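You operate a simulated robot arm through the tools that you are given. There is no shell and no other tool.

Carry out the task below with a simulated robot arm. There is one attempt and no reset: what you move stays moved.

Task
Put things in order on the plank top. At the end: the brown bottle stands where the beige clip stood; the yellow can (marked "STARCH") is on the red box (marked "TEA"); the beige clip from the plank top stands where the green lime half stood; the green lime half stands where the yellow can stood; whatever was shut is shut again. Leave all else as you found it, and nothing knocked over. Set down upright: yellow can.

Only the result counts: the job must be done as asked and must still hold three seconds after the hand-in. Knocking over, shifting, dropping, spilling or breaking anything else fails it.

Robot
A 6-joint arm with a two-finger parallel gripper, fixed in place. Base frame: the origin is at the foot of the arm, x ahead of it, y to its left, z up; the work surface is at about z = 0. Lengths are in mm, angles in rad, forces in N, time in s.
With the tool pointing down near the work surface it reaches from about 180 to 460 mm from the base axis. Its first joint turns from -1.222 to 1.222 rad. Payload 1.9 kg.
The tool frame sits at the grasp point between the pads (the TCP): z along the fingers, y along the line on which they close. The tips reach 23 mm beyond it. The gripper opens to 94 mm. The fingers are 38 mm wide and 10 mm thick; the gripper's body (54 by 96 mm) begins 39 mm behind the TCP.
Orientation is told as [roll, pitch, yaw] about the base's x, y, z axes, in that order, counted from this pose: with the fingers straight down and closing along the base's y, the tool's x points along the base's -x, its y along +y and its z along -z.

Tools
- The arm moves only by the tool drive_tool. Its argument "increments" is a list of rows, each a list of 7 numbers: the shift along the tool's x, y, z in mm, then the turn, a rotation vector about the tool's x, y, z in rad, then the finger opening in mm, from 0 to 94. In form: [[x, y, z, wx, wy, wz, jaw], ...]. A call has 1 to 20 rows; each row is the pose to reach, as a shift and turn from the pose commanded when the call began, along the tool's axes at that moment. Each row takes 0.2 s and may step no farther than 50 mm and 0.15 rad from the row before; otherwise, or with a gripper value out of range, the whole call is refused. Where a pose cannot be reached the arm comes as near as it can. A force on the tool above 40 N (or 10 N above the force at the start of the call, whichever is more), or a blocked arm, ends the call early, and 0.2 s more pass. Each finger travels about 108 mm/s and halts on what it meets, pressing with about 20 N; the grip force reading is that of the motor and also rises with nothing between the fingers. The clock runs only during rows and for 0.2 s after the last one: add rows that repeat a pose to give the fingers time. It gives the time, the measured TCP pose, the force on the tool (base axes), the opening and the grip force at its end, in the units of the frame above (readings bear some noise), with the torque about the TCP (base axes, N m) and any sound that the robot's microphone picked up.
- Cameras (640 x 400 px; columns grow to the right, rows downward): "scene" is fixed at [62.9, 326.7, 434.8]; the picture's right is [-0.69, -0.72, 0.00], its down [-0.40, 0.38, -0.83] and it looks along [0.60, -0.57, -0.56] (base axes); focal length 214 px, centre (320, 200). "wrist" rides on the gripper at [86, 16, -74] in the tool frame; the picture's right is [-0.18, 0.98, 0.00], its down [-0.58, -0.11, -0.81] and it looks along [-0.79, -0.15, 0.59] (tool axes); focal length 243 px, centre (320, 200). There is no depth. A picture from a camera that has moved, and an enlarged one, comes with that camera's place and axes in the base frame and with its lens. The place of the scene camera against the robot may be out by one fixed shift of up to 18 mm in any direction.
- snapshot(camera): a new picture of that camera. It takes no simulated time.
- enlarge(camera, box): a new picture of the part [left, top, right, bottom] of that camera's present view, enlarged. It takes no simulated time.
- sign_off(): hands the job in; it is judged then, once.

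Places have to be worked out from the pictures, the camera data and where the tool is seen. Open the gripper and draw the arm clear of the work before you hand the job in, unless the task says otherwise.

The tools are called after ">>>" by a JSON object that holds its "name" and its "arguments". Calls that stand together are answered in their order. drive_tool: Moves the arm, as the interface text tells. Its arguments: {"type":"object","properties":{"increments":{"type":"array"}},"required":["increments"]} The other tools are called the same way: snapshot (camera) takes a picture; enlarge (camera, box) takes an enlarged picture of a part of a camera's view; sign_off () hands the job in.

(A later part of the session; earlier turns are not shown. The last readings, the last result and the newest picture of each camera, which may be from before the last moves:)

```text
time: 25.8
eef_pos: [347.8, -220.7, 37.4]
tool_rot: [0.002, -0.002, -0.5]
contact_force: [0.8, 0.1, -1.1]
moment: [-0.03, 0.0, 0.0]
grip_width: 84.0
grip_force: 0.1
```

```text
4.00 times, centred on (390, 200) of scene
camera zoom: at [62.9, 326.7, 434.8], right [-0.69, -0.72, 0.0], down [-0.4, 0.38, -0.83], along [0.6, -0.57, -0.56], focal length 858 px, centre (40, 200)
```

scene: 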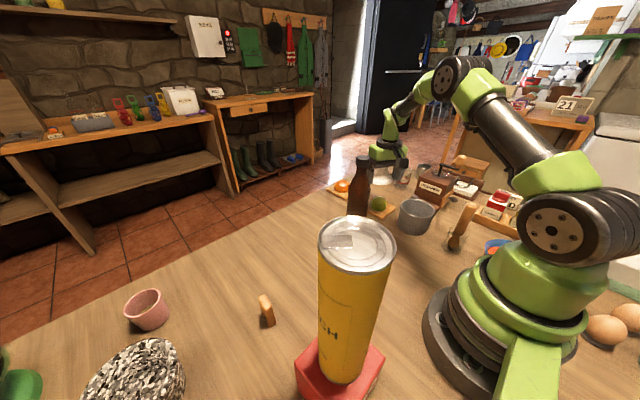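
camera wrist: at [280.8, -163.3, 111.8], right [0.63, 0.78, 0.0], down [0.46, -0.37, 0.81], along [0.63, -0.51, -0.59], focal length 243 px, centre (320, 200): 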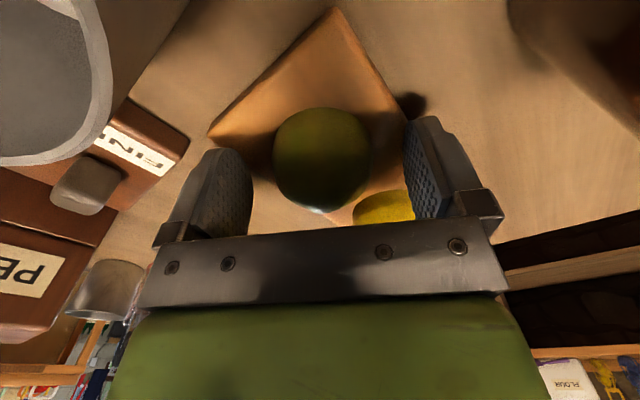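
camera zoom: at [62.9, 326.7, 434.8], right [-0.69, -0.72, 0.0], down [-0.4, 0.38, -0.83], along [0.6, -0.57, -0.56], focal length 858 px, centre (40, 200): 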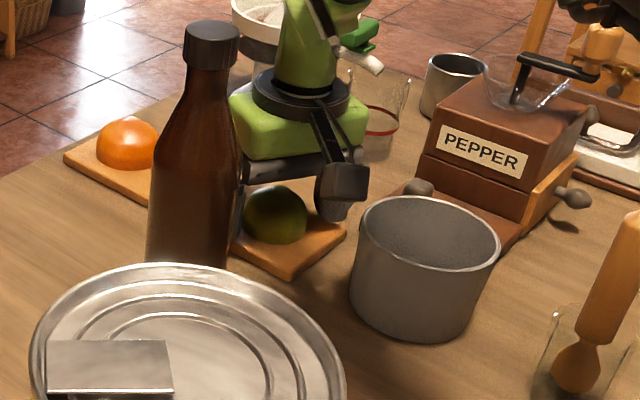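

The lime is centred between the fingers with the tips just above the board. Closing on it.

>>> {"name": "drive_tool", "arguments": {"increments": [[0, 0, 0, 0, 0, 0, 70], [0, 0, 0, 0, 0, 0, 58], [0, 0, 0, 0, 0, 0, 48], [0, 0, 0, 0, 0, 0, 38], [0, 0, 0, 0, 0, 0, 30], [0, 0, 0, 0, 0, 0, 30]]}}

>>> {"name": "snapshot", "arguments": {"camera": "wrist"}}

```text
time: 27.2
eef_pos: [347.7, -218.8, 37.8]
tool_rot: [0.002, -0.002, -0.499]
contact_force: [0.4, 0.7, 0.5]
moment: [0.06, 0.04, 0.03]
grip_width: 49.7
grip_force: 20.1
```

```text
taken
camera wrist: at [280.8, -163.3, 111.9], right [0.63, 0.78, 0.0], down [0.46, -0.37, 0.81], along [0.63, -0.51, -0.59], focal length 243 px, centre (320, 200)
```

wrist: 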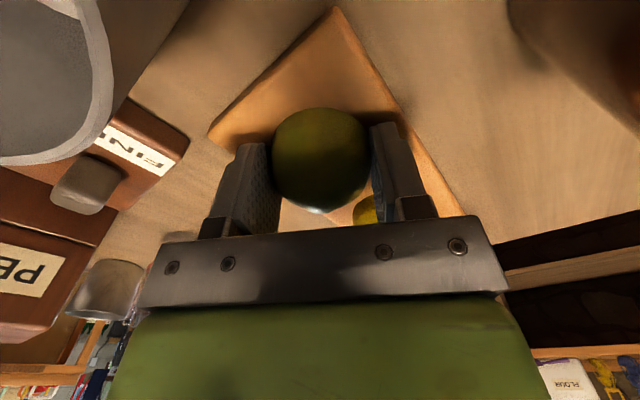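

The lime is held at 49.7 mm. Lifting a little first to confirm that it comes up cleanly.

>>> {"name": "drive_tool", "arguments": {"increments": [[0, 0, -8, 0, 0, 0, 30], [0, 0, -20, 0, 0, 0, 30], [0, 0, -50, 0, 0, 0, 30]]}}

>>> {"name": "snapshot", "arguments": {"camera": "wrist"}}

>>> {"name": "enlarge", "arguments": {"camera": "scene", "box": [330, 150, 450, 250]}}

```text
time: 28.0
eef_pos: [349.1, -222.1, 88.3]
tool_rot: [0.001, -0.002, -0.499]
contact_force: [-0.3, 0.0, -0.8]
moment: [0.0, -0.01, 0.01]
grip_width: 49.7
grip_force: 20.0
```

```text
taken
camera wrist: at [281.9, -164.3, 162.5], right [0.63, 0.77, 0.0], down [0.46, -0.37, 0.81], along [0.63, -0.51, -0.59], focal length 243 px, centre (320, 200)
```

wrist: 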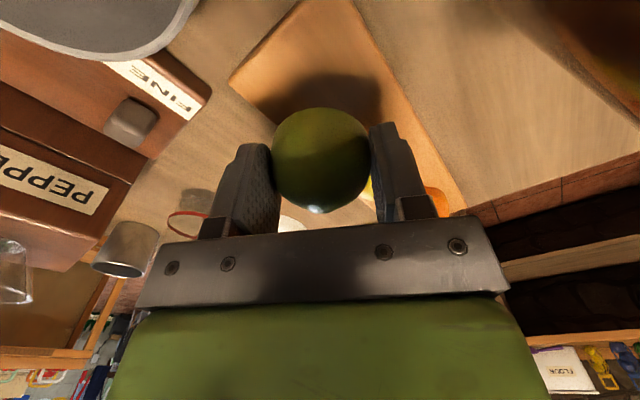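

```text
4.00 times, centred on (390, 200) of scene
camera zoom: at [62.9, 326.7, 434.8], right [-0.69, -0.72, 0.0], down [-0.4, 0.38, -0.83], along [0.6, -0.57, -0.56], focal length 858 px, centre (40, 200)
```

zoom: 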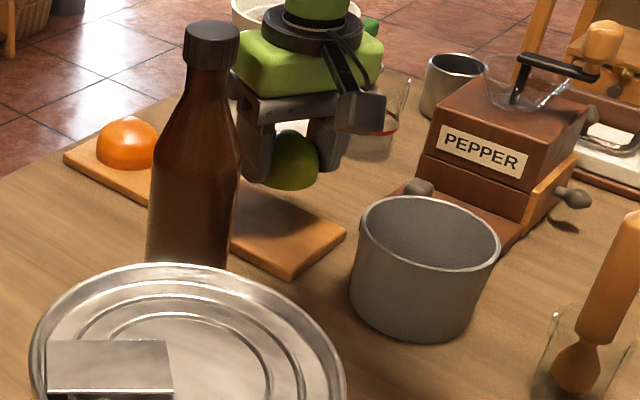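

The lime is firmly held. Raising to z≈280 and carrying it around the near side of the bottle to above the can's old place at (356, 41).

>>> {"name": "drive_tool", "arguments": {"increments": [[0, 0, -48, 0, 0, 0, 30], [0, 0, -96, 0, 0, 0, 30], [0, 0, -144, 0, 0, 0, 30], [0, 0, -192, 0, 0, 0, 30], [33.7, 22.0, -192, 0, 0, -0.0857, 30], [67.2, 45.9, -192, 0, 0, -0.1714, 30], [96.9, 75.2, -192, 0, 0, -0.2571, 30], [118.8, 111.1, -192, 0, 0, -0.3428, 30], [134.1, 149.5, -192, 0, 0, -0.4285, 30], [132.5, 192.5, -192, 0, 0, -0.5142, 30], [119.2, 232.8, -192, 0, 0, -0.6, 30]]}}

>>> {"name": "snapshot", "arguments": {"camera": "wrist"}}

>>> {"name": "snapshot", "arguments": {"camera": "scene"}}

```text
time: 30.4
eef_pos: [354.8, 44.1, 280.4]
tool_rot: [-0.001, -0.004, 0.104]
contact_force: [-0.7, 0.1, -0.5]
moment: [-0.01, -0.02, -0.01]
grip_width: 49.7
grip_force: 19.8
```

```text
taken
camera wrist: at [268.1, 51.9, 355.4], right [0.08, 1.0, 0.0], down [0.59, -0.05, 0.81], along [0.8, -0.07, -0.59], focal length 243 px, centre (320, 200)
```

wrist: 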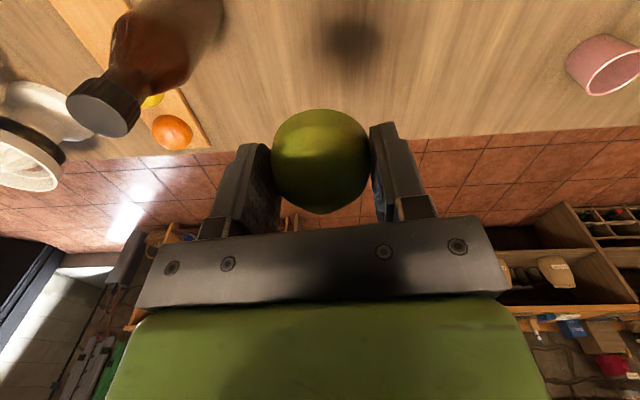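

```text
taken
```

scene: 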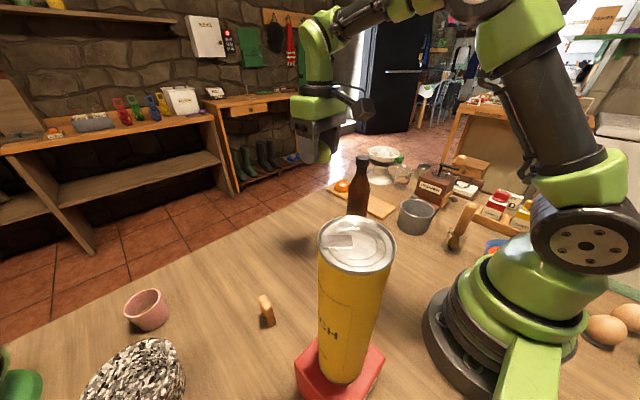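

Above the target spot now. Descending to z≈60 with a small correction, then I'll fine-tune.

>>> {"name": "drive_tool", "arguments": {"increments": [[-1.3, -3.6, 40, 0, 0, 0, 30], [-1.3, -3.6, 80, 0, 0, 0, 30], [-1.3, -3.6, 120, 0, 0, 0, 30], [-1.3, -3.6, 160, 0, 0, 0, 30], [-1.3, -3.6, 200, 0, 0, 0, 30], [-1.3, -3.6, 222, 0, 0, 0, 30]]}}

>>> {"name": "snapshot", "arguments": {"camera": "wrist"}}

```text
time: 31.8
eef_pos: [353.8, 37.1, 58.3]
tool_rot: [-0.001, -0.002, 0.101]
contact_force: [-0.2, 0.4, -1.2]
moment: [-0.03, 0.02, 0.0]
grip_width: 49.5
grip_force: 19.8
```

```text
taken
camera wrist: at [268.0, 45.0, 131.8], right [0.08, 1.0, 0.0], down [0.59, -0.05, 0.81], along [0.8, -0.07, -0.59], focal length 243 px, centre (320, 200)
```

wrist: 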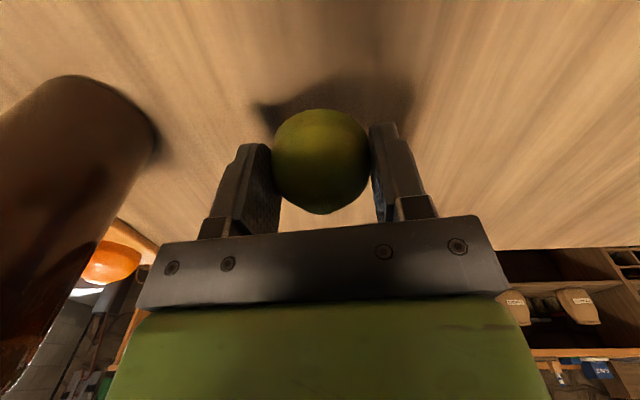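

At low height the TCP is at about (354.5, 37.5), so I'll shift by (+2, +3) to reach (356.5, 40.7) and lower to just above the table.

>>> {"name": "drive_tool", "arguments": {"increments": [[-2.3, 3, 0, 0, 0, 0, 30], [-2.3, 3, 10, 0, 0, 0, 30], [-2.3, 3, 20, 0, 0, 0, 30], [-2.3, 3, 26, 0, 0, 0, 30]]}}

>>> {"name": "snapshot", "arguments": {"camera": "wrist"}}

>>> {"name": "enlarge", "arguments": {"camera": "scene", "box": [260, 180, 400, 280]}}

```text
time: 32.8
eef_pos: [357.0, 40.0, 31.6]
tool_rot: [0.0, -0.003, 0.1]
contact_force: [0.2, 0.3, -0.8]
moment: [-0.04, -0.03, 0.06]
grip_width: 49.4
grip_force: 20.8
```

```text
taken
camera wrist: at [271.5, 48.8, 106.0], right [0.08, 1.0, 0.0], down [0.59, -0.05, 0.81], along [0.8, -0.07, -0.59], focal length 243 px, centre (320, 200)
```

wrist: 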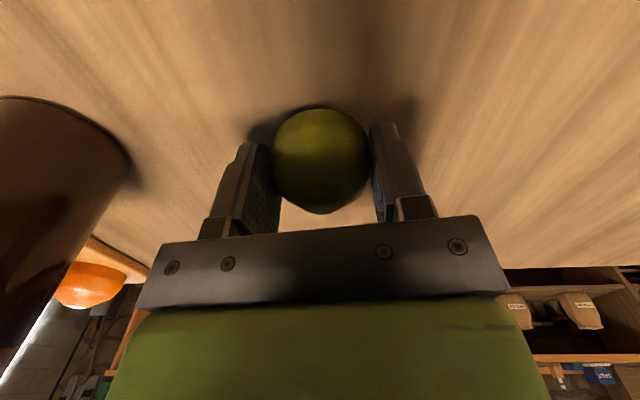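

```text
4.00 times, centred on (330, 230) of scene
camera zoom: at [62.9, 326.7, 434.8], right [-0.69, -0.72, 0.0], down [-0.4, 0.38, -0.83], along [0.6, -0.57, -0.56], focal length 858 px, centre (280, 80)
```

zoom: 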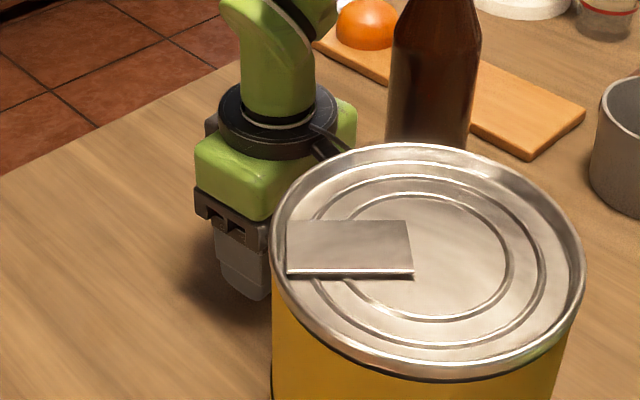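

TCP is at about (357.5, 40.8), essentially on target. Lowering in small steps and watching force for table contact.

>>> {"name": "drive_tool", "arguments": {"increments": [[0.7, 0, 1, 0, 0, 0, 30], [0.7, 0, 2, 0, 0, 0, 30]]}}

```text
time: 33.4
eef_pos: [356.9, 42.2, 31.1]
tool_rot: [0.0, -0.002, 0.101]
contact_force: [-0.6, 0.3, -0.9]
moment: [-0.01, 0.0, -0.03]
grip_width: 49.6
grip_force: 21.0
```

No contact yet; the force is still about -0.9 N. Lowering another 2 mm.

>>> {"name": "drive_tool", "arguments": {"increments": [[0, 0, 1, 0, 0, 0, 30], [0, 0, 2, 0, 0, 0, 30]]}}

```text
time: 34.0
eef_pos: [356.3, 41.8, 28.7]
tool_rot: [0.001, -0.001, 0.101]
contact_force: [0.2, 0.5, -0.2]
moment: [-0.01, -0.01, -0.01]
grip_width: 49.4
grip_force: 20.1
```

>>> {"name": "drive_tool", "arguments": {"increments": [[0, 0, 0.8, 0, 0, 0, 30], [0, 0, 1.5, 0, 0, 0, 30]]}}

>>> {"name": "snapshot", "arguments": {"camera": "wrist"}}

```text
time: 34.6
eef_pos: [356.3, 41.8, 27.3]
tool_rot: [0.002, -0.003, 0.101]
contact_force: [-0.3, 0.5, -0.5]
moment: [0.01, 0.02, 0.02]
grip_width: 49.3
grip_force: 19.7
```

```text
taken
camera wrist: at [270.9, 49.7, 101.3], right [0.08, 1.0, 0.0], down [0.59, -0.05, 0.81], along [0.81, -0.07, -0.59], focal length 243 px, centre (320, 200)
```

wrist: 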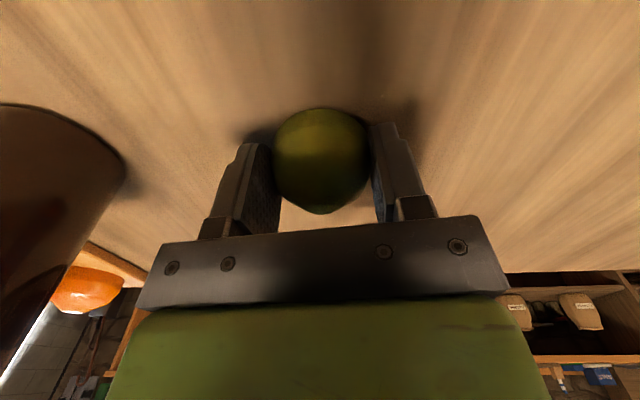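

Still no clear contact. Lowering 1.5 mm more.

>>> {"name": "drive_tool", "arguments": {"increments": [[0, 0, 0.8, 0, 0, 0, 30], [0, 0, 1.5, 0, 0, 0, 30]]}}

>>> {"name": "enlarge", "arguments": {"camera": "wrist", "box": [220, 80, 420, 230]}}

```text
time: 35.2
eef_pos: [358.2, 42.0, 25.9]
tool_rot: [0.0, -0.002, 0.101]
contact_force: [0.4, -0.3, 0.0]
moment: [0.03, -0.01, -0.02]
grip_width: 49.2
grip_force: 20.1
```

```text
2.67 times, centred on (320, 155) of wrist
camera zoom: at [271.3, 50.3, 99.8], right [0.08, 1.0, 0.0], down [0.59, -0.05, 0.81], along [0.8, -0.07, -0.59], focal length 647 px, centre (320, 320)
```

zoom: 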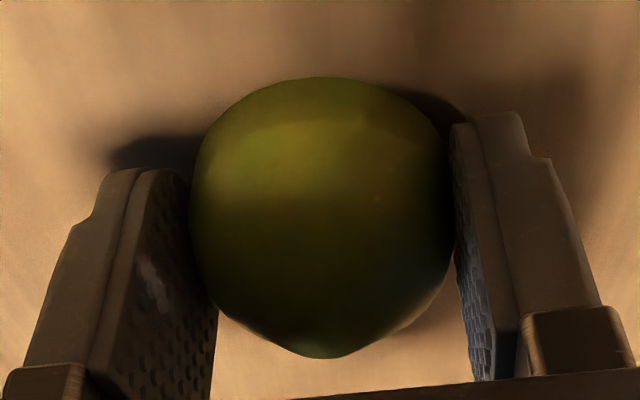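

The force is near zero now and the lime seems to have nudged up about 1 mm relative to the pads, so it's at or within a mm of the table. One more mm, then a gentle release.

>>> {"name": "drive_tool", "arguments": {"increments": [[0, 0, 0.6, 0, 0, 0, 30], [0, 0, 1.2, 0, 0, 0, 30], [0, 0, 1.2, 0, 0, 0, 30]]}}

>>> {"name": "enlarge", "arguments": {"camera": "wrist", "box": [220, 80, 420, 230]}}

```text
time: 36.0
eef_pos: [357.1, 43.2, 24.1]
tool_rot: [0.001, -0.002, 0.1]
contact_force: [-2.3, 3.2, 17.0]
moment: [0.09, 0.04, -0.1]
grip_width: 49.4
grip_force: 20.3
```

```text
2.67 times, centred on (320, 155) of wrist
camera zoom: at [271.6, 50.2, 98.6], right [0.08, 1.0, 0.0], down [0.59, -0.05, 0.81], along [0.81, -0.07, -0.59], focal length 647 px, centre (320, 320)
```

zoom: 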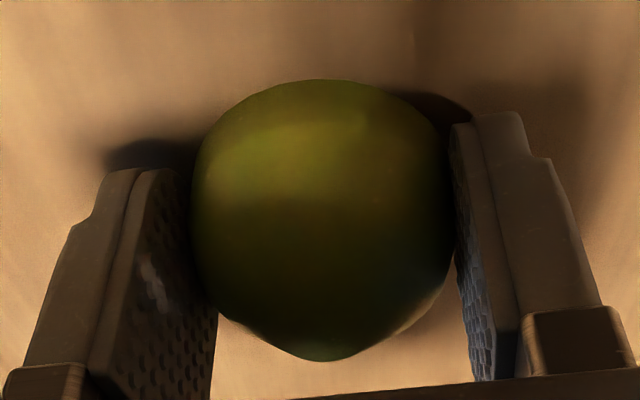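

17 N upward: the lime is on the table. I'll back up 0.8 mm to relieve the load, then open gradually.

>>> {"name": "drive_tool", "arguments": {"increments": [[0, 0, -0.8, 0, 0, 0, 30], [0, 0, -0.8, 0, 0, 0, 48], [0, 0, -0.8, 0, 0, 0, 52], [0, 0, -0.8, 0, 0, 0, 60], [0, 0, -0.8, 0, 0, 0, 72], [0, 0, -0.8, 0, 0, 0, 84], [0, 0, -0.8, 0, 0, 0, 84]]}}

>>> {"name": "snapshot", "arguments": {"camera": "wrist"}}

```text
time: 37.6
eef_pos: [356.6, 42.3, 23.9]
tool_rot: [-0.001, 0.0, 0.102]
contact_force: [-0.1, -0.2, -1.0]
moment: [-0.02, 0.01, 0.03]
grip_width: 84.1
grip_force: 0.0
```

```text
taken
camera wrist: at [270.5, 50.6, 98.8], right [0.08, 1.0, 0.0], down [0.59, -0.05, 0.81], along [0.8, -0.07, -0.59], focal length 243 px, centre (320, 200)
```

wrist: 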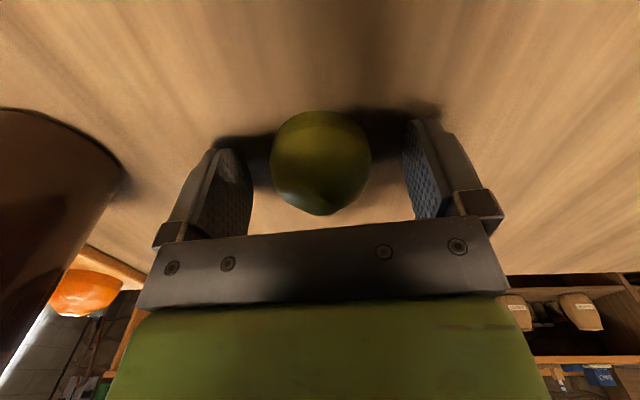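

The lime is released and standing at about (357, 42). Now I'll raise straight up, then turn toward +y to take a closer look at the clip.

>>> {"name": "drive_tool", "arguments": {"increments": [[0, 0, -15, 0, 0, 0, 84], [0, 0, -50, 0, 0, 0, 84], [0, 0, -98, 0, 0, 0, 84], [0, 0, -146, 0, 0, 0, 84], [0, 0, -194, 0, 0, 0, 84]]}}

>>> {"name": "snapshot", "arguments": {"camera": "wrist"}}

>>> {"name": "drive_tool", "arguments": {"increments": [[4.7, 9.3, -1, 0, 0, -0.147, 84], [9.5, 18.6, -2, 0, 0, -0.294, 84], [14.2, 27.9, -3, 0, 0, -0.441, 84], [19, 37.2, -4, 0, 0, -0.588, 84], [23.7, 46.5, -5, 0, 0, -0.735, 84], [28.4, 55.8, -6, 0, 0, -0.882, 84], [33.2, 65.1, -7, 0, 0, -1.029, 84], [38, 74.4, -8, 0, 0, -1.176, 84], [42.7, 83.7, -9, 0, 0, -1.323, 84], [47.4, 93, -10, 0, 0, -1.47, 84]]}}

>>> {"name": "snapshot", "arguments": {"camera": "wrist"}}

>>> {"name": "enlarge", "arguments": {"camera": "wrist", "box": [270, 60, 370, 160]}}

>>> {"name": "snapshot", "arguments": {"camera": "scene"}}

```text
time: 38.8
eef_pos: [356.0, 46.1, 220.2]
tool_rot: [0.0, -0.002, 0.101]
contact_force: [0.2, 0.1, 0.6]
moment: [-0.03, -0.01, 0.04]
grip_width: 84.2
grip_force: 0.0
```

```text
taken
camera wrist: at [270.0, 54.0, 294.9], right [0.08, 1.0, 0.0], down [0.59, -0.05, 0.81], along [0.8, -0.07, -0.59], focal length 243 px, centre (320, 200)
```

wrist: 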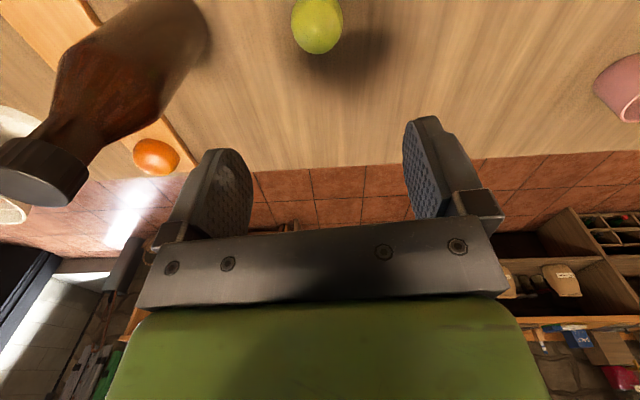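

```text
time: 41.0
eef_pos: [299.6, 127.2, 228.0]
tool_rot: [-0.002, 0.0, 1.574]
contact_force: [0.3, -0.3, 0.2]
moment: [0.0, 0.02, 0.01]
grip_width: 83.9
grip_force: 0.0
```

```text
taken
camera wrist: at [284.9, 42.4, 302.9], right [-0.98, 0.18, 0.0], down [0.11, 0.58, 0.81], along [0.15, 0.79, -0.59], focal length 243 px, centre (320, 200)
```

wrist: 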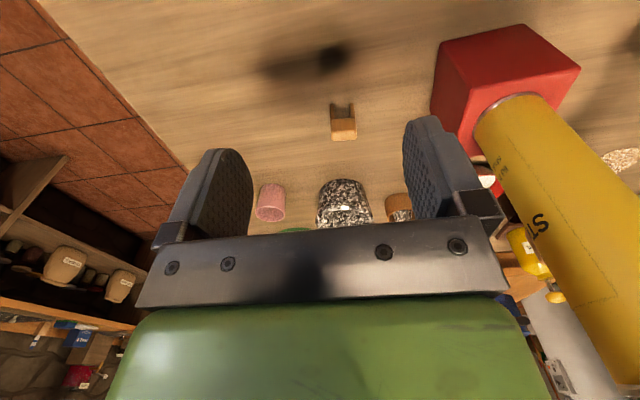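

```text
4.00 times, centred on (320, 110) of wrist
camera zoom: at [284.9, 42.4, 302.9], right [-0.98, 0.18, 0.0], down [0.11, 0.58, 0.81], along [0.15, 0.79, -0.59], focal length 970 px, centre (320, 560)
```

zoom: 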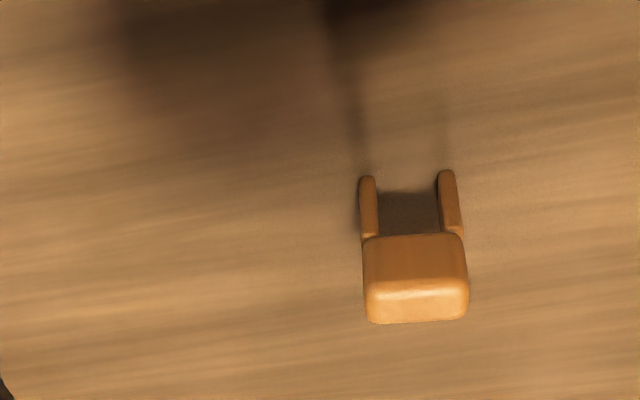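

```text
taken
```

scene: 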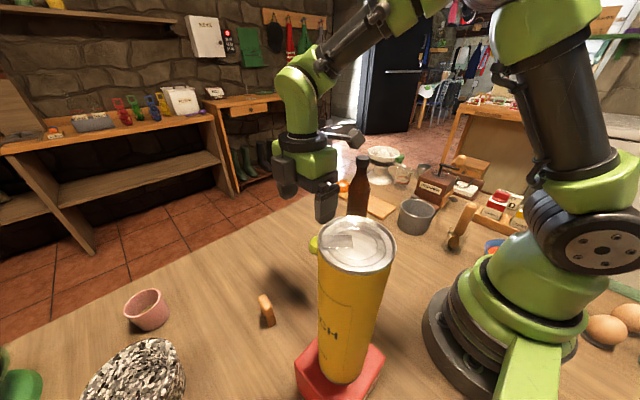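

The clip is an arch about 33 mm wide (x), 14 mm thick, and 59 mm tall, centred near (291, 243) and turned about -0.09 rad. I'll move over it with yaw 1.48 (closing along its width) and descend partway, checking clearance to the can.

>>> {"name": "drive_tool", "arguments": {"increments": [[-39, 3, 0, 0, 0, 0.03, 80], [-78, 6, 0, 0, 0, 0.06, 80], [-116.1, 8.2, 0, 0, 0, 0.094, 80], [-116.1, 8.2, 35, 0, 0, 0.094, 80], [-116.1, 8.2, 70, 0, 0, 0.094, 80], [-116.1, 8.2, 100, 0, 0, 0.094, 80]]}}

>>> {"name": "snapshot", "arguments": {"camera": "wrist"}}

>>> {"name": "snapshot", "arguments": {"camera": "scene"}}

```text
time: 42.4
eef_pos: [292.1, 244.0, 125.3]
tool_rot: [-0.002, 0.001, 1.478]
contact_force: [-1.0, 0.6, 0.8]
moment: [-0.01, -0.02, 0.01]
grip_width: 80.1
grip_force: 0.1
```

```text
taken
camera wrist: at [268.4, 160.8, 200.8], right [-0.96, 0.27, 0.0], down [0.16, 0.57, 0.81], along [0.22, 0.78, -0.59], focal length 243 px, centre (320, 200)
```

wrist: 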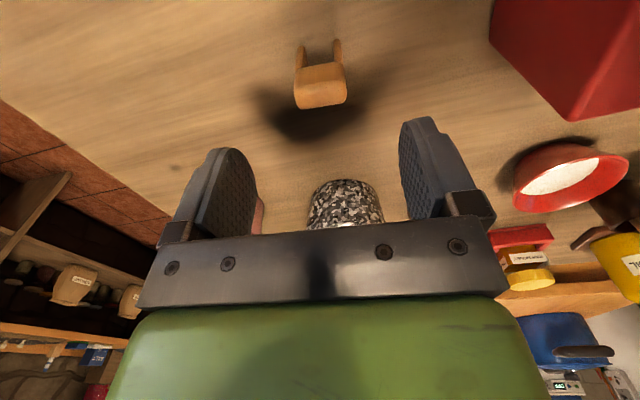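

```text
taken
```

scene: 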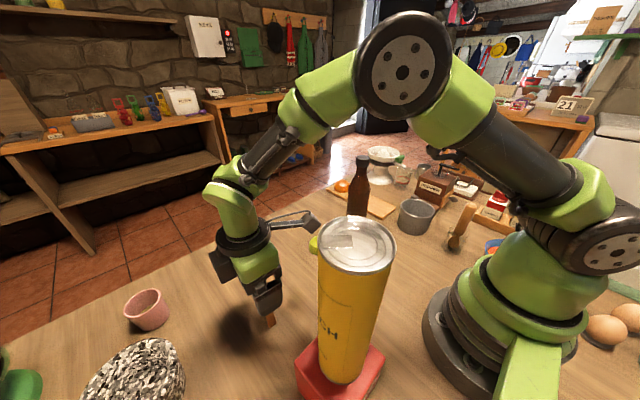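

The forearm stays well clear of the can, and the clip is laterally centred (u≈320). Zooming in on the clip to check the depth alignment.

>>> {"name": "enlarge", "arguments": {"camera": "wrist", "box": [250, 20, 390, 130]}}

```text
3.64 times, centred on (320, 75) of wrist
camera zoom: at [268.4, 160.8, 200.8], right [-0.96, 0.27, 0.0], down [0.16, 0.57, 0.81], along [0.22, 0.78, -0.59], focal length 882 px, centre (320, 654)
```

zoom: 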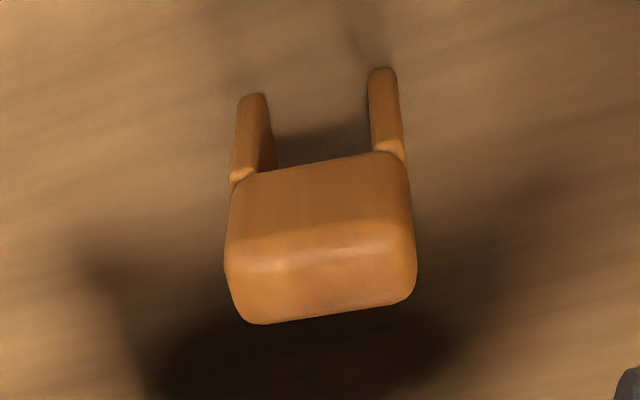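

The clip is aligned with the tool's closing axis; its centre is about (291, 242), so I'm about 2.5 mm too far out. I'll correct and descend to z≈65.

>>> {"name": "drive_tool", "arguments": {"increments": [[2.6, 0.5, 0, 0, 0, 0, 80], [2.6, 0.5, 25, 0, 0, 0, 80], [2.6, 0.5, 45, 0, 0, 0, 80], [2.6, 0.5, 60, 0, 0, 0, 80]]}}

>>> {"name": "snapshot", "arguments": {"camera": "wrist"}}

>>> {"name": "snapshot", "arguments": {"camera": "scene"}}

```text
time: 43.4
eef_pos: [289.9, 242.5, 66.7]
tool_rot: [0.001, 0.001, 1.477]
contact_force: [0.6, -0.6, 0.1]
moment: [0.03, 0.01, -0.01]
grip_width: 80.0
grip_force: 0.2
```

```text
taken
camera wrist: at [268.2, 158.5, 141.2], right [-0.96, 0.28, 0.0], down [0.16, 0.57, 0.81], along [0.22, 0.78, -0.59], focal length 243 px, centre (320, 200)
```

wrist: 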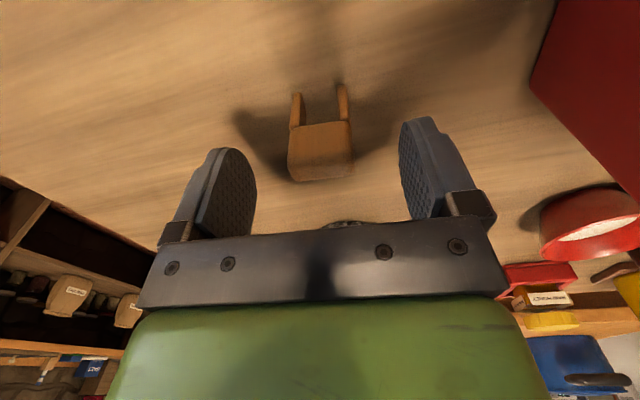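

```text
taken
```

scene: 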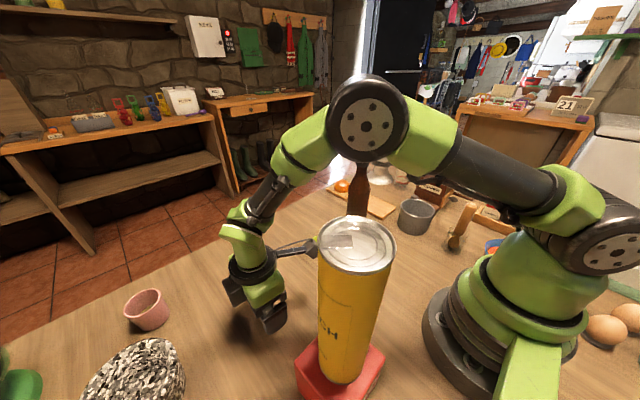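

The clip is centred and the arm stays well clear of the can. Descending to z≈47 and closing on the clip.

>>> {"name": "drive_tool", "arguments": {"increments": [[0, 0, 10, 0, 0, 0, 80], [0, 0, 20, 0, 0, 0, 80], [0, 0, 20, 0, 0, 0, 80]]}}

>>> {"name": "snapshot", "arguments": {"camera": "wrist"}}

```text
time: 44.2
eef_pos: [290.9, 243.2, 47.5]
tool_rot: [0.0, 0.0, 1.474]
contact_force: [1.3, -0.9, -0.1]
moment: [0.0, 0.01, 0.03]
grip_width: 80.0
grip_force: 0.1
```

```text
taken
camera wrist: at [269.1, 159.4, 122.0], right [-0.96, 0.28, 0.0], down [0.16, 0.57, 0.81], along [0.22, 0.78, -0.59], focal length 243 px, centre (320, 200)
```

wrist: 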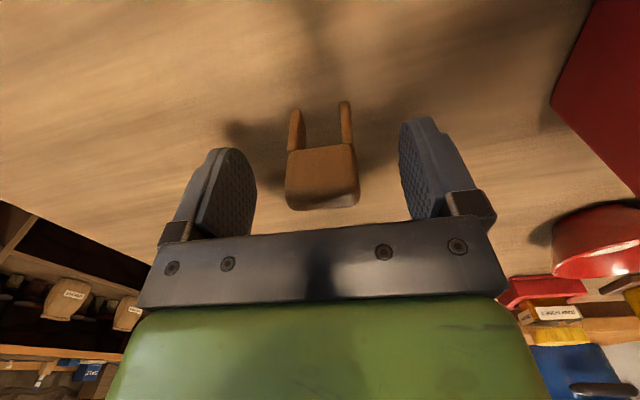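

Clip is within 1 mm of centre. Applying a 0.8 mm nudge and closing gradually.

>>> {"name": "drive_tool", "arguments": {"increments": [[0, 0.8, 0, 0, 0, 0, 70], [0, 0.8, 0, 0, 0, 0, 58], [0, 0.8, 0, 0, 0, 0, 48], [0, 0.8, 0, 0, 0, 0, 40], [0, 0.8, 0, 0, 0, 0, 34], [0, 0.8, 0, 0, 0, 0, 24], [0, 0.8, 0, 0, 0, 0, 18], [0, 0.8, 0, 0, 0, 0, 18]]}}

>>> {"name": "snapshot", "arguments": {"camera": "wrist"}}

```text
time: 46.0
eef_pos: [291.1, 242.8, 47.3]
tool_rot: [-0.002, 0.001, 1.478]
contact_force: [-0.3, -0.9, -0.3]
moment: [0.02, -0.02, 0.0]
grip_width: 32.2
grip_force: 19.4
```

```text
taken
camera wrist: at [267.9, 159.7, 122.2], right [-0.96, 0.27, 0.0], down [0.16, 0.57, 0.81], along [0.22, 0.78, -0.59], focal length 243 px, centre (320, 200)
```

wrist: 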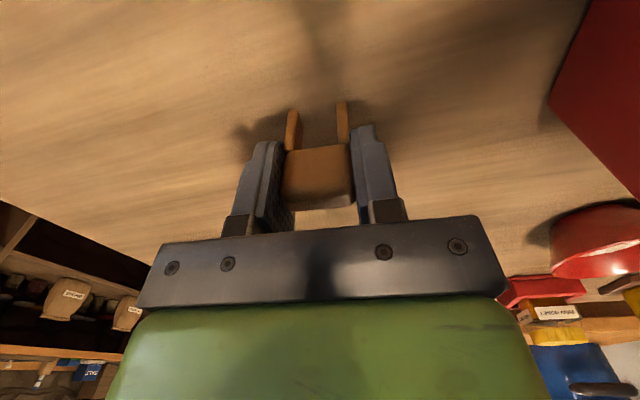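

Gripped at 32 mm. Lifting 60 mm first to check that the clip hangs straight.

>>> {"name": "drive_tool", "arguments": {"increments": [[0, 0, -10, 0, 0, 0, 18], [0, 0, -30, 0, 0, 0, 18], [0, 0, -60, 0, 0, 0, 18]]}}

>>> {"name": "enlarge", "arguments": {"camera": "wrist", "box": [230, 70, 410, 240]}}

>>> {"name": "snapshot", "arguments": {"camera": "scene"}}

```text
time: 46.8
eef_pos: [291.6, 241.5, 107.9]
tool_rot: [-0.003, 0.0, 1.479]
contact_force: [1.0, 0.5, 0.0]
moment: [-0.03, 0.03, 0.04]
grip_width: 32.2
grip_force: 20.3
```

```text
2.35 times, centred on (320, 155) of wrist
camera zoom: at [268.6, 157.3, 183.2], right [-0.96, 0.27, 0.0], down [0.16, 0.57, 0.81], along [0.22, 0.78, -0.59], focal length 571 px, centre (320, 306)
```

zoom: 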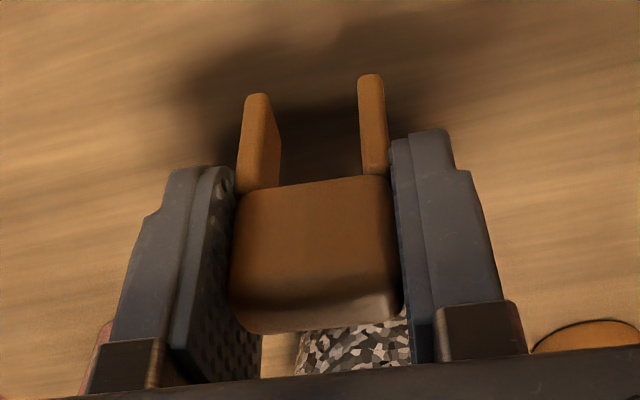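

```text
taken
```

scene: 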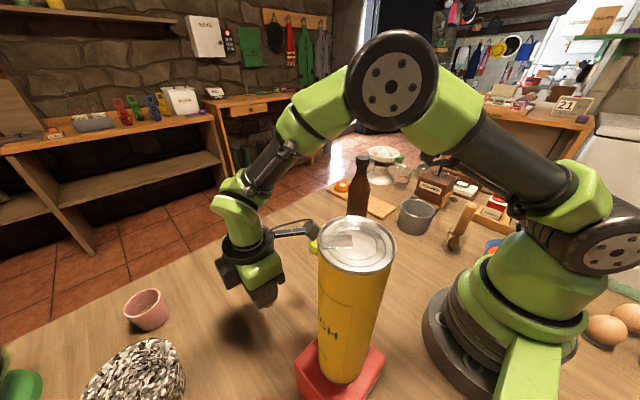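

The clip hangs straight, with its legs below the tips. Raising to z≈286 and carrying it along an inward path around the bottle to above the lime's old place, turning to yaw 0.

>>> {"name": "drive_tool", "arguments": {"increments": [[0, 0, -46, 0, 0, 0, 18], [0, 0, -92, 0, 0, 0, 18], [0, 0, -138, 0, 0, 0, 18], [0, 0, -178, 0, 0, 0, 18], [37.4, -8.3, -178, 0, 0, 0.1232, 18], [76.9, -16, -178, 0, 0, 0.2464, 18], [116.5, -21.7, -178, 0, 0, 0.3696, 18], [156.2, -26.4, -178, 0, 0, 0.4928, 18], [196, -30.1, -178, 0, 0, 0.616, 18], [236, -32.8, -178, 0, 0, 0.7392, 18], [276, -34.5, -178, 0, 0, 0.8624, 18], [316, -36.2, -178, 0, 0, 0.9856, 18], [355.8, -40, -178, 0, 0, 1.1088, 18], [392, -50.4, -178, 0, 0, 1.232, 18], [425, -73.5, -178, 0, 0, 1.3552, 18], [454.7, -99.6, -178, 0, 0, 1.478, 18]]}}

>>> {"name": "snapshot", "arguments": {"camera": "wrist"}}

>>> {"name": "snapshot", "arguments": {"camera": "scene"}}

```text
time: 50.2
eef_pos: [344.8, -222.7, 286.6]
tool_rot: [0.002, 0.001, -0.003]
contact_force: [-1.5, -0.7, -0.5]
moment: [0.01, 0.02, 0.03]
grip_width: 32.0
grip_force: 20.5
```

```text
taken
camera wrist: at [259.8, -205.6, 361.3], right [0.19, 0.98, 0.0], down [0.58, -0.11, 0.81], along [0.79, -0.15, -0.59], focal length 243 px, centre (320, 200)
```

wrist: 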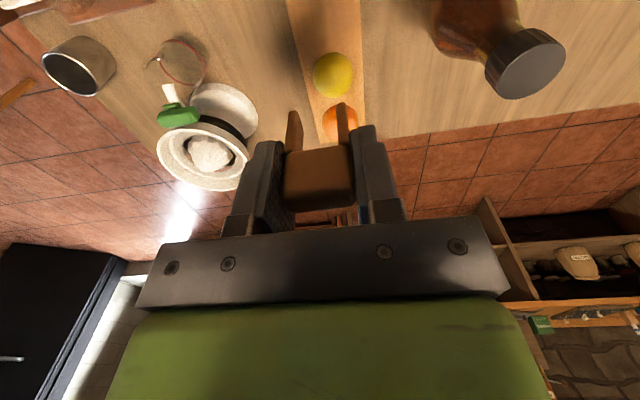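

```text
taken
```

scene: 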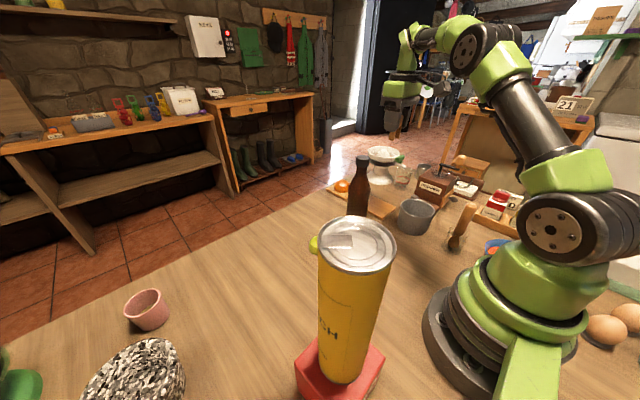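

Over the board near the lime's old spot. Descending to z≈95 with a small correction toward (348.3, -218.8).

>>> {"name": "drive_tool", "arguments": {"increments": [[-3, 3.4, 40, 0, 0, 0, 18], [-3, 3.4, 80, 0, 0, 0, 18], [-3, 3.4, 120, 0, 0, 0, 18], [-3, 3.4, 160, 0, 0, 0, 18], [-3, 3.4, 192, 0, 0, 0, 18]]}}

>>> {"name": "snapshot", "arguments": {"camera": "wrist"}}

>>> {"name": "enlarge", "arguments": {"camera": "scene", "box": [330, 130, 470, 250]}}

```text
time: 51.4
eef_pos: [350.4, -218.5, 94.0]
tool_rot: [0.0, -0.002, 0.0]
contact_force: [0.1, 0.2, -0.4]
moment: [0.03, -0.01, 0.01]
grip_width: 32.2
grip_force: 20.3
```

```text
taken
camera wrist: at [264.8, -201.1, 168.9], right [0.18, 0.98, 0.0], down [0.58, -0.11, 0.81], along [0.79, -0.15, -0.59], focal length 243 px, centre (320, 200)
```

wrist: 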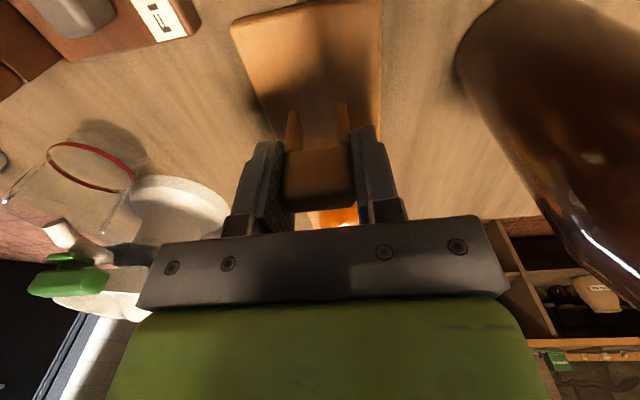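

```text
3.33 times, centred on (400, 190) of scene
camera zoom: at [62.9, 326.7, 434.8], right [-0.69, -0.72, 0.0], down [-0.4, 0.38, -0.83], along [0.6, -0.57, -0.56], focal length 715 px, centre (53, 233)
```

zoom: 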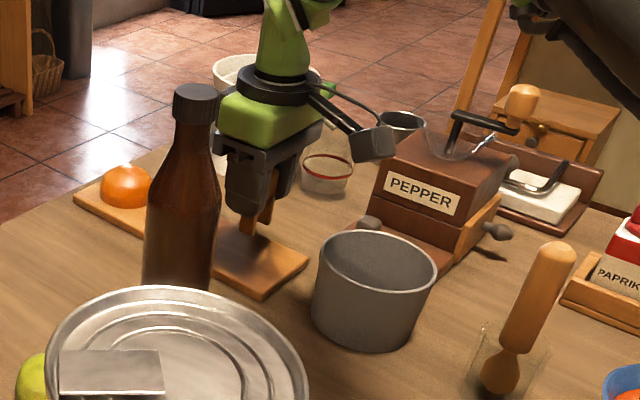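

TCP is at about (350.5, -218), within 1–2 mm. Shifting slightly and descending to z≈66, then creeping down.

>>> {"name": "drive_tool", "arguments": {"increments": [[1.3, 0, 10, 0, 0, 0, 18], [1.3, 0, 20, 0, 0, 0, 18], [1.3, 0, 28, 0, 0, 0, 18], [1.3, 0, 28, 0, 0, 0, 18]]}}

>>> {"name": "snapshot", "arguments": {"camera": "wrist"}}

>>> {"name": "enlarge", "arguments": {"camera": "scene", "box": [350, 160, 430, 240]}}

```text
time: 52.4
eef_pos: [349.1, -217.3, 66.0]
tool_rot: [0.0, -0.002, 0.0]
contact_force: [-0.2, -0.5, -0.7]
moment: [-0.03, -0.02, 0.01]
grip_width: 32.4
grip_force: 19.9
```

```text
taken
camera wrist: at [264.0, -199.4, 140.1], right [0.18, 0.98, 0.0], down [0.58, -0.11, 0.81], along [0.79, -0.15, -0.59], focal length 243 px, centre (320, 200)
```

wrist: 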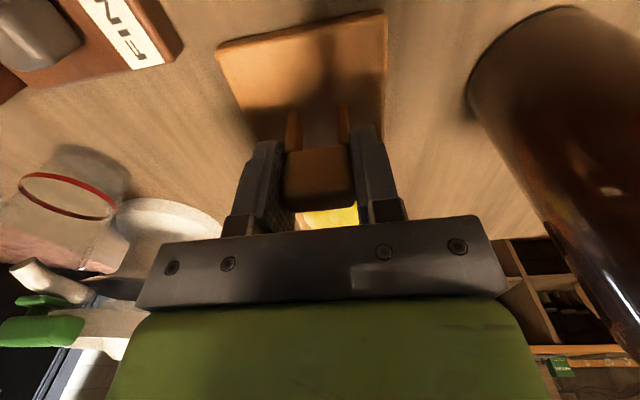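

```text
5.00 times, centred on (390, 200) of scene
camera zoom: at [62.9, 326.7, 434.8], right [-0.69, -0.72, 0.0], down [-0.4, 0.38, -0.83], along [0.6, -0.57, -0.56], focal length 1072 px, centre (-30, 200)
```

zoom: 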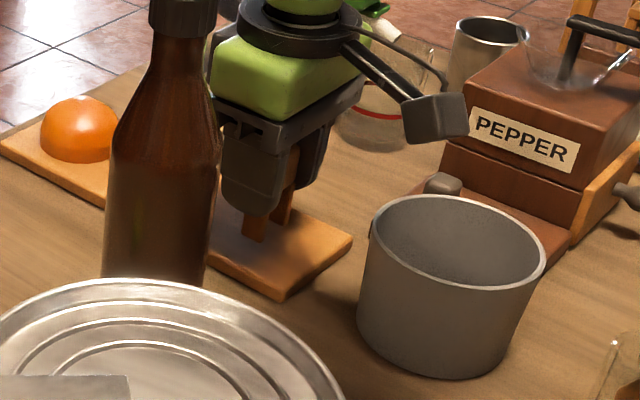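

Creeping down toward the board, with a 1 mm y correction.

>>> {"name": "drive_tool", "arguments": {"increments": [[0, -1, 1.5, 0, 0, 0, 18], [0, -1, 3, 0, 0, 0, 18], [0, -1, 4, 0, 0, 0, 18]]}}

```text
time: 53.2
eef_pos: [349.4, -217.7, 61.7]
tool_rot: [-0.001, -0.001, 0.001]
contact_force: [1.2, 0.5, 0.0]
moment: [0.0, 0.01, -0.01]
grip_width: 32.0
grip_force: 20.1
```

>>> {"name": "drive_tool", "arguments": {"increments": [[0, 0, 0.7, 0, 0, 0, 18], [0, 0, 1.4, 0, 0, 0, 18]]}}

```text
time: 53.8
eef_pos: [347.9, -216.8, 60.8]
tool_rot: [0.0, -0.002, 0.002]
contact_force: [0.8, -0.1, 0.3]
moment: [0.02, 0.0, -0.01]
grip_width: 32.0
grip_force: 20.8
```

No contact so far; going on in about 1 mm steps.

>>> {"name": "drive_tool", "arguments": {"increments": [[0, 0, 0.6, 0, 0, 0, 18], [0, 0, 1.2, 0, 0, 0, 18]]}}

```text
time: 54.4
eef_pos: [350.7, -218.6, 59.7]
tool_rot: [-0.001, -0.001, 0.001]
contact_force: [-1.8, -0.2, 2.1]
moment: [0.02, 0.08, -0.03]
grip_width: 32.2
grip_force: 19.7
```

Force is rising (+2.1 N), so the clip is touching the board. A half-millimetre more to seat it.

>>> {"name": "drive_tool", "arguments": {"increments": [[0, 0, 0.3, 0, 0, 0, 18], [0, 0, 0.5, 0, 0, 0, 18]]}}

>>> {"name": "enlarge", "arguments": {"camera": "scene", "box": [350, 160, 430, 240]}}

```text
time: 55.0
eef_pos: [349.7, -217.2, 59.8]
tool_rot: [-0.002, -0.003, 0.0]
contact_force: [-0.1, -1.1, 9.0]
moment: [-0.02, 0.06, -0.03]
grip_width: 32.3
grip_force: 19.9
```

```text
5.00 times, centred on (390, 200) of scene
camera zoom: at [62.9, 326.7, 434.8], right [-0.69, -0.72, 0.0], down [-0.4, 0.38, -0.83], along [0.6, -0.57, -0.56], focal length 1072 px, centre (-30, 200)
```

zoom: 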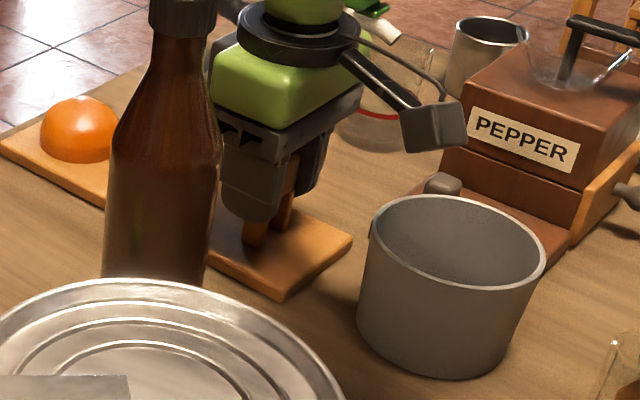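

Seated with 9 N. Relaxing slightly and opening the fingers gradually.

>>> {"name": "drive_tool", "arguments": {"increments": [[0, 0, -0.3, 0, 0, 0, 18], [0, 0, -0.3, 0, 0, 0, 31], [0, 0, -0.3, 0, 0, 0, 34], [0, 0, -0.3, 0, 0, 0, 40], [0, 0, -0.3, 0, 0, 0, 50], [0, 0, -0.3, 0, 0, 0, 62], [0, 0, -0.3, 0, 0, 0, 62]]}}

>>> {"name": "snapshot", "arguments": {"camera": "wrist"}}

```text
time: 56.6
eef_pos: [348.2, -218.0, 59.6]
tool_rot: [0.0, -0.001, 0.001]
contact_force: [0.0, 0.8, -0.6]
moment: [-0.01, -0.01, 0.02]
grip_width: 62.3
grip_force: 0.1
```

```text
taken
camera wrist: at [263.5, -200.5, 133.9], right [0.18, 0.98, 0.0], down [0.58, -0.11, 0.81], along [0.79, -0.15, -0.59], focal length 243 px, centre (320, 200)
```

wrist: 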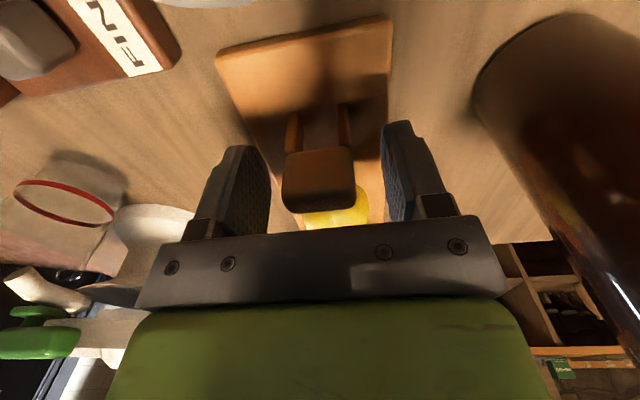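

The clip stands on the board with the fingers clear. Rising straight up, then moving inward to view the bottle.

>>> {"name": "drive_tool", "arguments": {"increments": [[0, 0, -12, 0, 0, 0, 62], [0, 0, -40, 0, 0, 0, 62], [0, 0, -85, 0, 0, 0, 62], [0, 0, -130, 0, 0, 0, 62], [0, 0, -175, 0, 0, 0, 62], [0, 0, -220, 0, 0, 0, 62], [30, 33, -220, 0, 0, 0.1, 62], [53, 73, -220, 0, 0, 0.2, 62], [63, 118, -214, 0, 0, 0.3, 62]]}}

>>> {"name": "snapshot", "arguments": {"camera": "wrist"}}

>>> {"name": "enlarge", "arguments": {"camera": "wrist", "box": [210, 0, 430, 180]}}

>>> {"name": "enlarge", "arguments": {"camera": "scene", "box": [300, 130, 440, 270]}}

```text
time: 58.6
eef_pos: [284.9, -95.7, 273.0]
tool_rot: [0.0, -0.003, -0.303]
contact_force: [0.3, 0.1, 1.1]
moment: [0.02, 0.03, -0.02]
grip_width: 61.8
grip_force: 0.0
```

```text
taken
camera wrist: at [208.3, -54.4, 346.1], right [0.47, 0.88, 0.0], down [0.52, -0.28, 0.81], along [0.71, -0.38, -0.59], focal length 243 px, centre (320, 200)
```

wrist: 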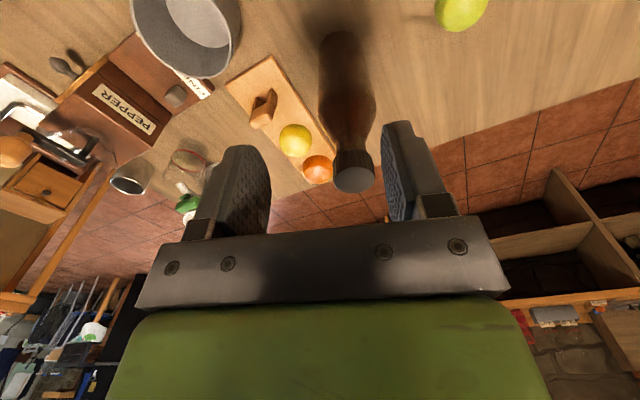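

```text
2.22 times, centred on (320, 90) of wrist
camera zoom: at [208.3, -54.4, 346.1], right [0.47, 0.88, 0.0], down [0.52, -0.28, 0.81], along [0.71, -0.38, -0.59], focal length 539 px, centre (320, 444)
```

zoom: 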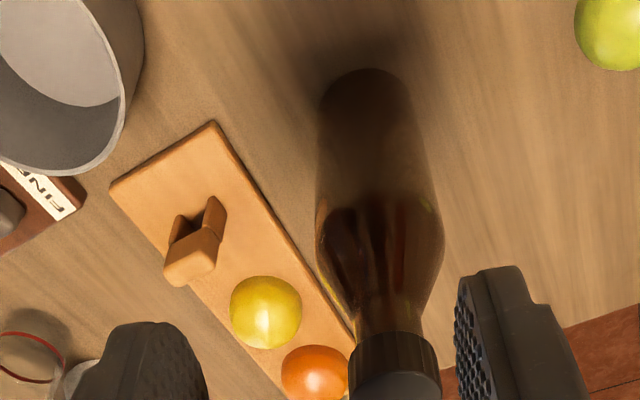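

```text
2.86 times, centred on (370, 200) of scene
camera zoom: at [62.9, 326.7, 434.8], right [-0.69, -0.72, 0.0], down [-0.4, 0.38, -0.83], along [0.6, -0.57, -0.56], focal length 613 px, centre (177, 200)
```

zoom: 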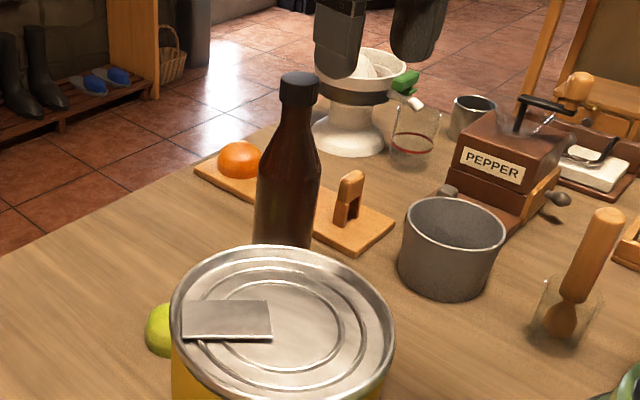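

The clip stands on the board at about (349, -217.5), matching the lime's old place. The bottle looks to be near (360, -101) with its top at about 210. I'll move over it, still above the cap, and refine.

>>> {"name": "drive_tool", "arguments": {"increments": [[-36, 8.6, 0, 0, 0, 0, 80], [-73.2, 17.3, 0, 0, 0, 0, 80], [-73.2, 17.3, 10, 0, 0, 0, 80]]}}

>>> {"name": "snapshot", "arguments": {"camera": "wrist"}}

>>> {"name": "enlarge", "arguments": {"camera": "wrist", "box": [240, 30, 400, 180]}}

```text
time: 59.4
eef_pos: [360.6, -100.9, 263.5]
tool_rot: [-0.001, -0.001, -0.301]
contact_force: [0.3, -0.1, -0.8]
moment: [0.02, 0.0, 0.03]
grip_width: 79.9
grip_force: 0.0
```

```text
taken
camera wrist: at [283.8, -59.7, 337.3], right [0.47, 0.88, 0.0], down [0.52, -0.28, 0.81], along [0.71, -0.38, -0.59], focal length 243 px, centre (320, 200)
```

wrist: 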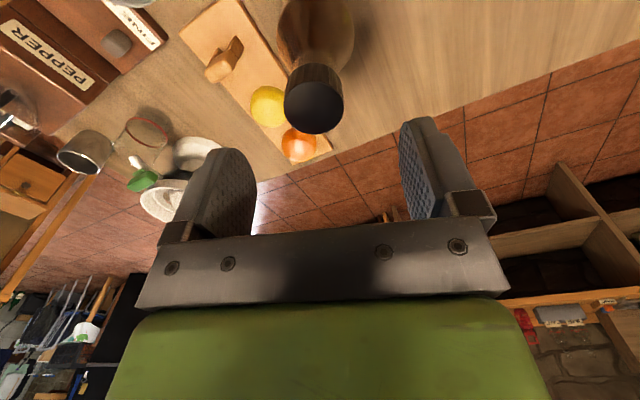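

```text
2.67 times, centred on (320, 105) of wrist
camera zoom: at [283.8, -59.7, 337.3], right [0.47, 0.88, 0.0], down [0.52, -0.28, 0.81], along [0.71, -0.38, -0.59], focal length 647 px, centre (320, 453)
```

zoom: 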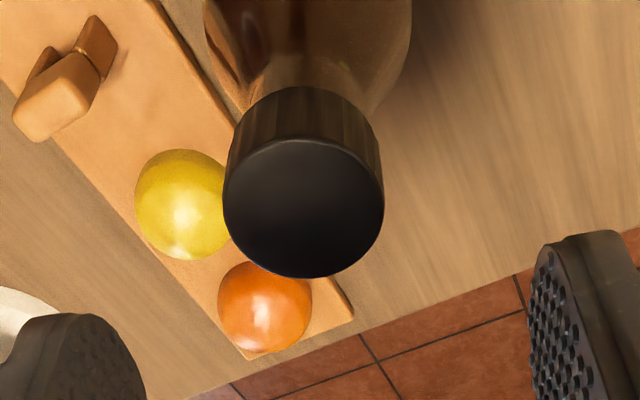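

Cap centre works out at (358.2, -103.3), radius about 17.5, top z≈208. Correcting about 3.6 mm laterally and descending to z≈205 for a check.

>>> {"name": "drive_tool", "arguments": {"increments": [[2, -3.6, 0, 0, 0, 0, 80], [2, -3.6, 20, 0, 0, 0, 80], [2, -3.6, 40, 0, 0, 0, 80], [2, -3.6, 58, 0, 0, 0, 80]]}}

>>> {"name": "snapshot", "arguments": {"camera": "wrist"}}

>>> {"name": "enlarge", "arguments": {"camera": "scene", "box": [300, 110, 440, 250]}}

```text
time: 60.4
eef_pos: [356.6, -107.5, 205.2]
tool_rot: [0.003, -0.002, -0.3]
contact_force: [-0.1, 0.0, 0.6]
moment: [0.01, -0.01, -0.02]
grip_width: 80.0
grip_force: 0.0
```

```text
taken
camera wrist: at [280.0, -64.5, 279.7], right [0.47, 0.88, 0.0], down [0.52, -0.28, 0.81], along [0.71, -0.38, -0.59], focal length 243 px, centre (320, 200)
```

wrist: 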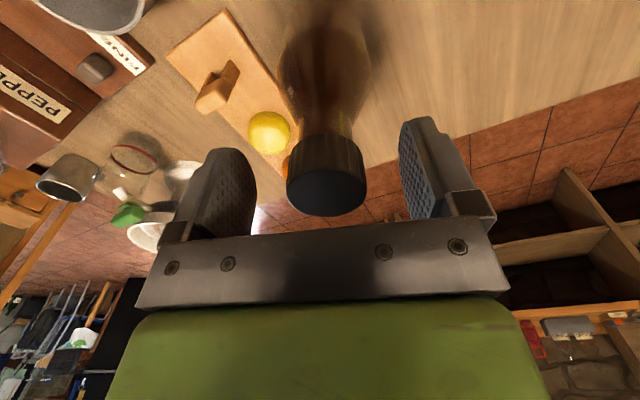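

```text
2.86 times, centred on (370, 180) of scene
camera zoom: at [62.9, 326.7, 434.8], right [-0.69, -0.72, 0.0], down [-0.4, 0.38, -0.83], along [0.6, -0.57, -0.56], focal length 613 px, centre (177, 257)
```

zoom: 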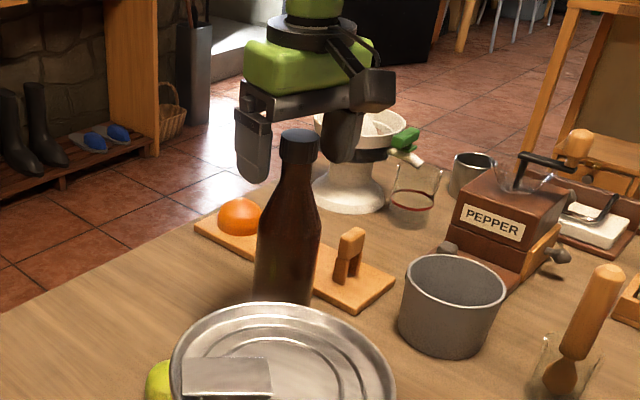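

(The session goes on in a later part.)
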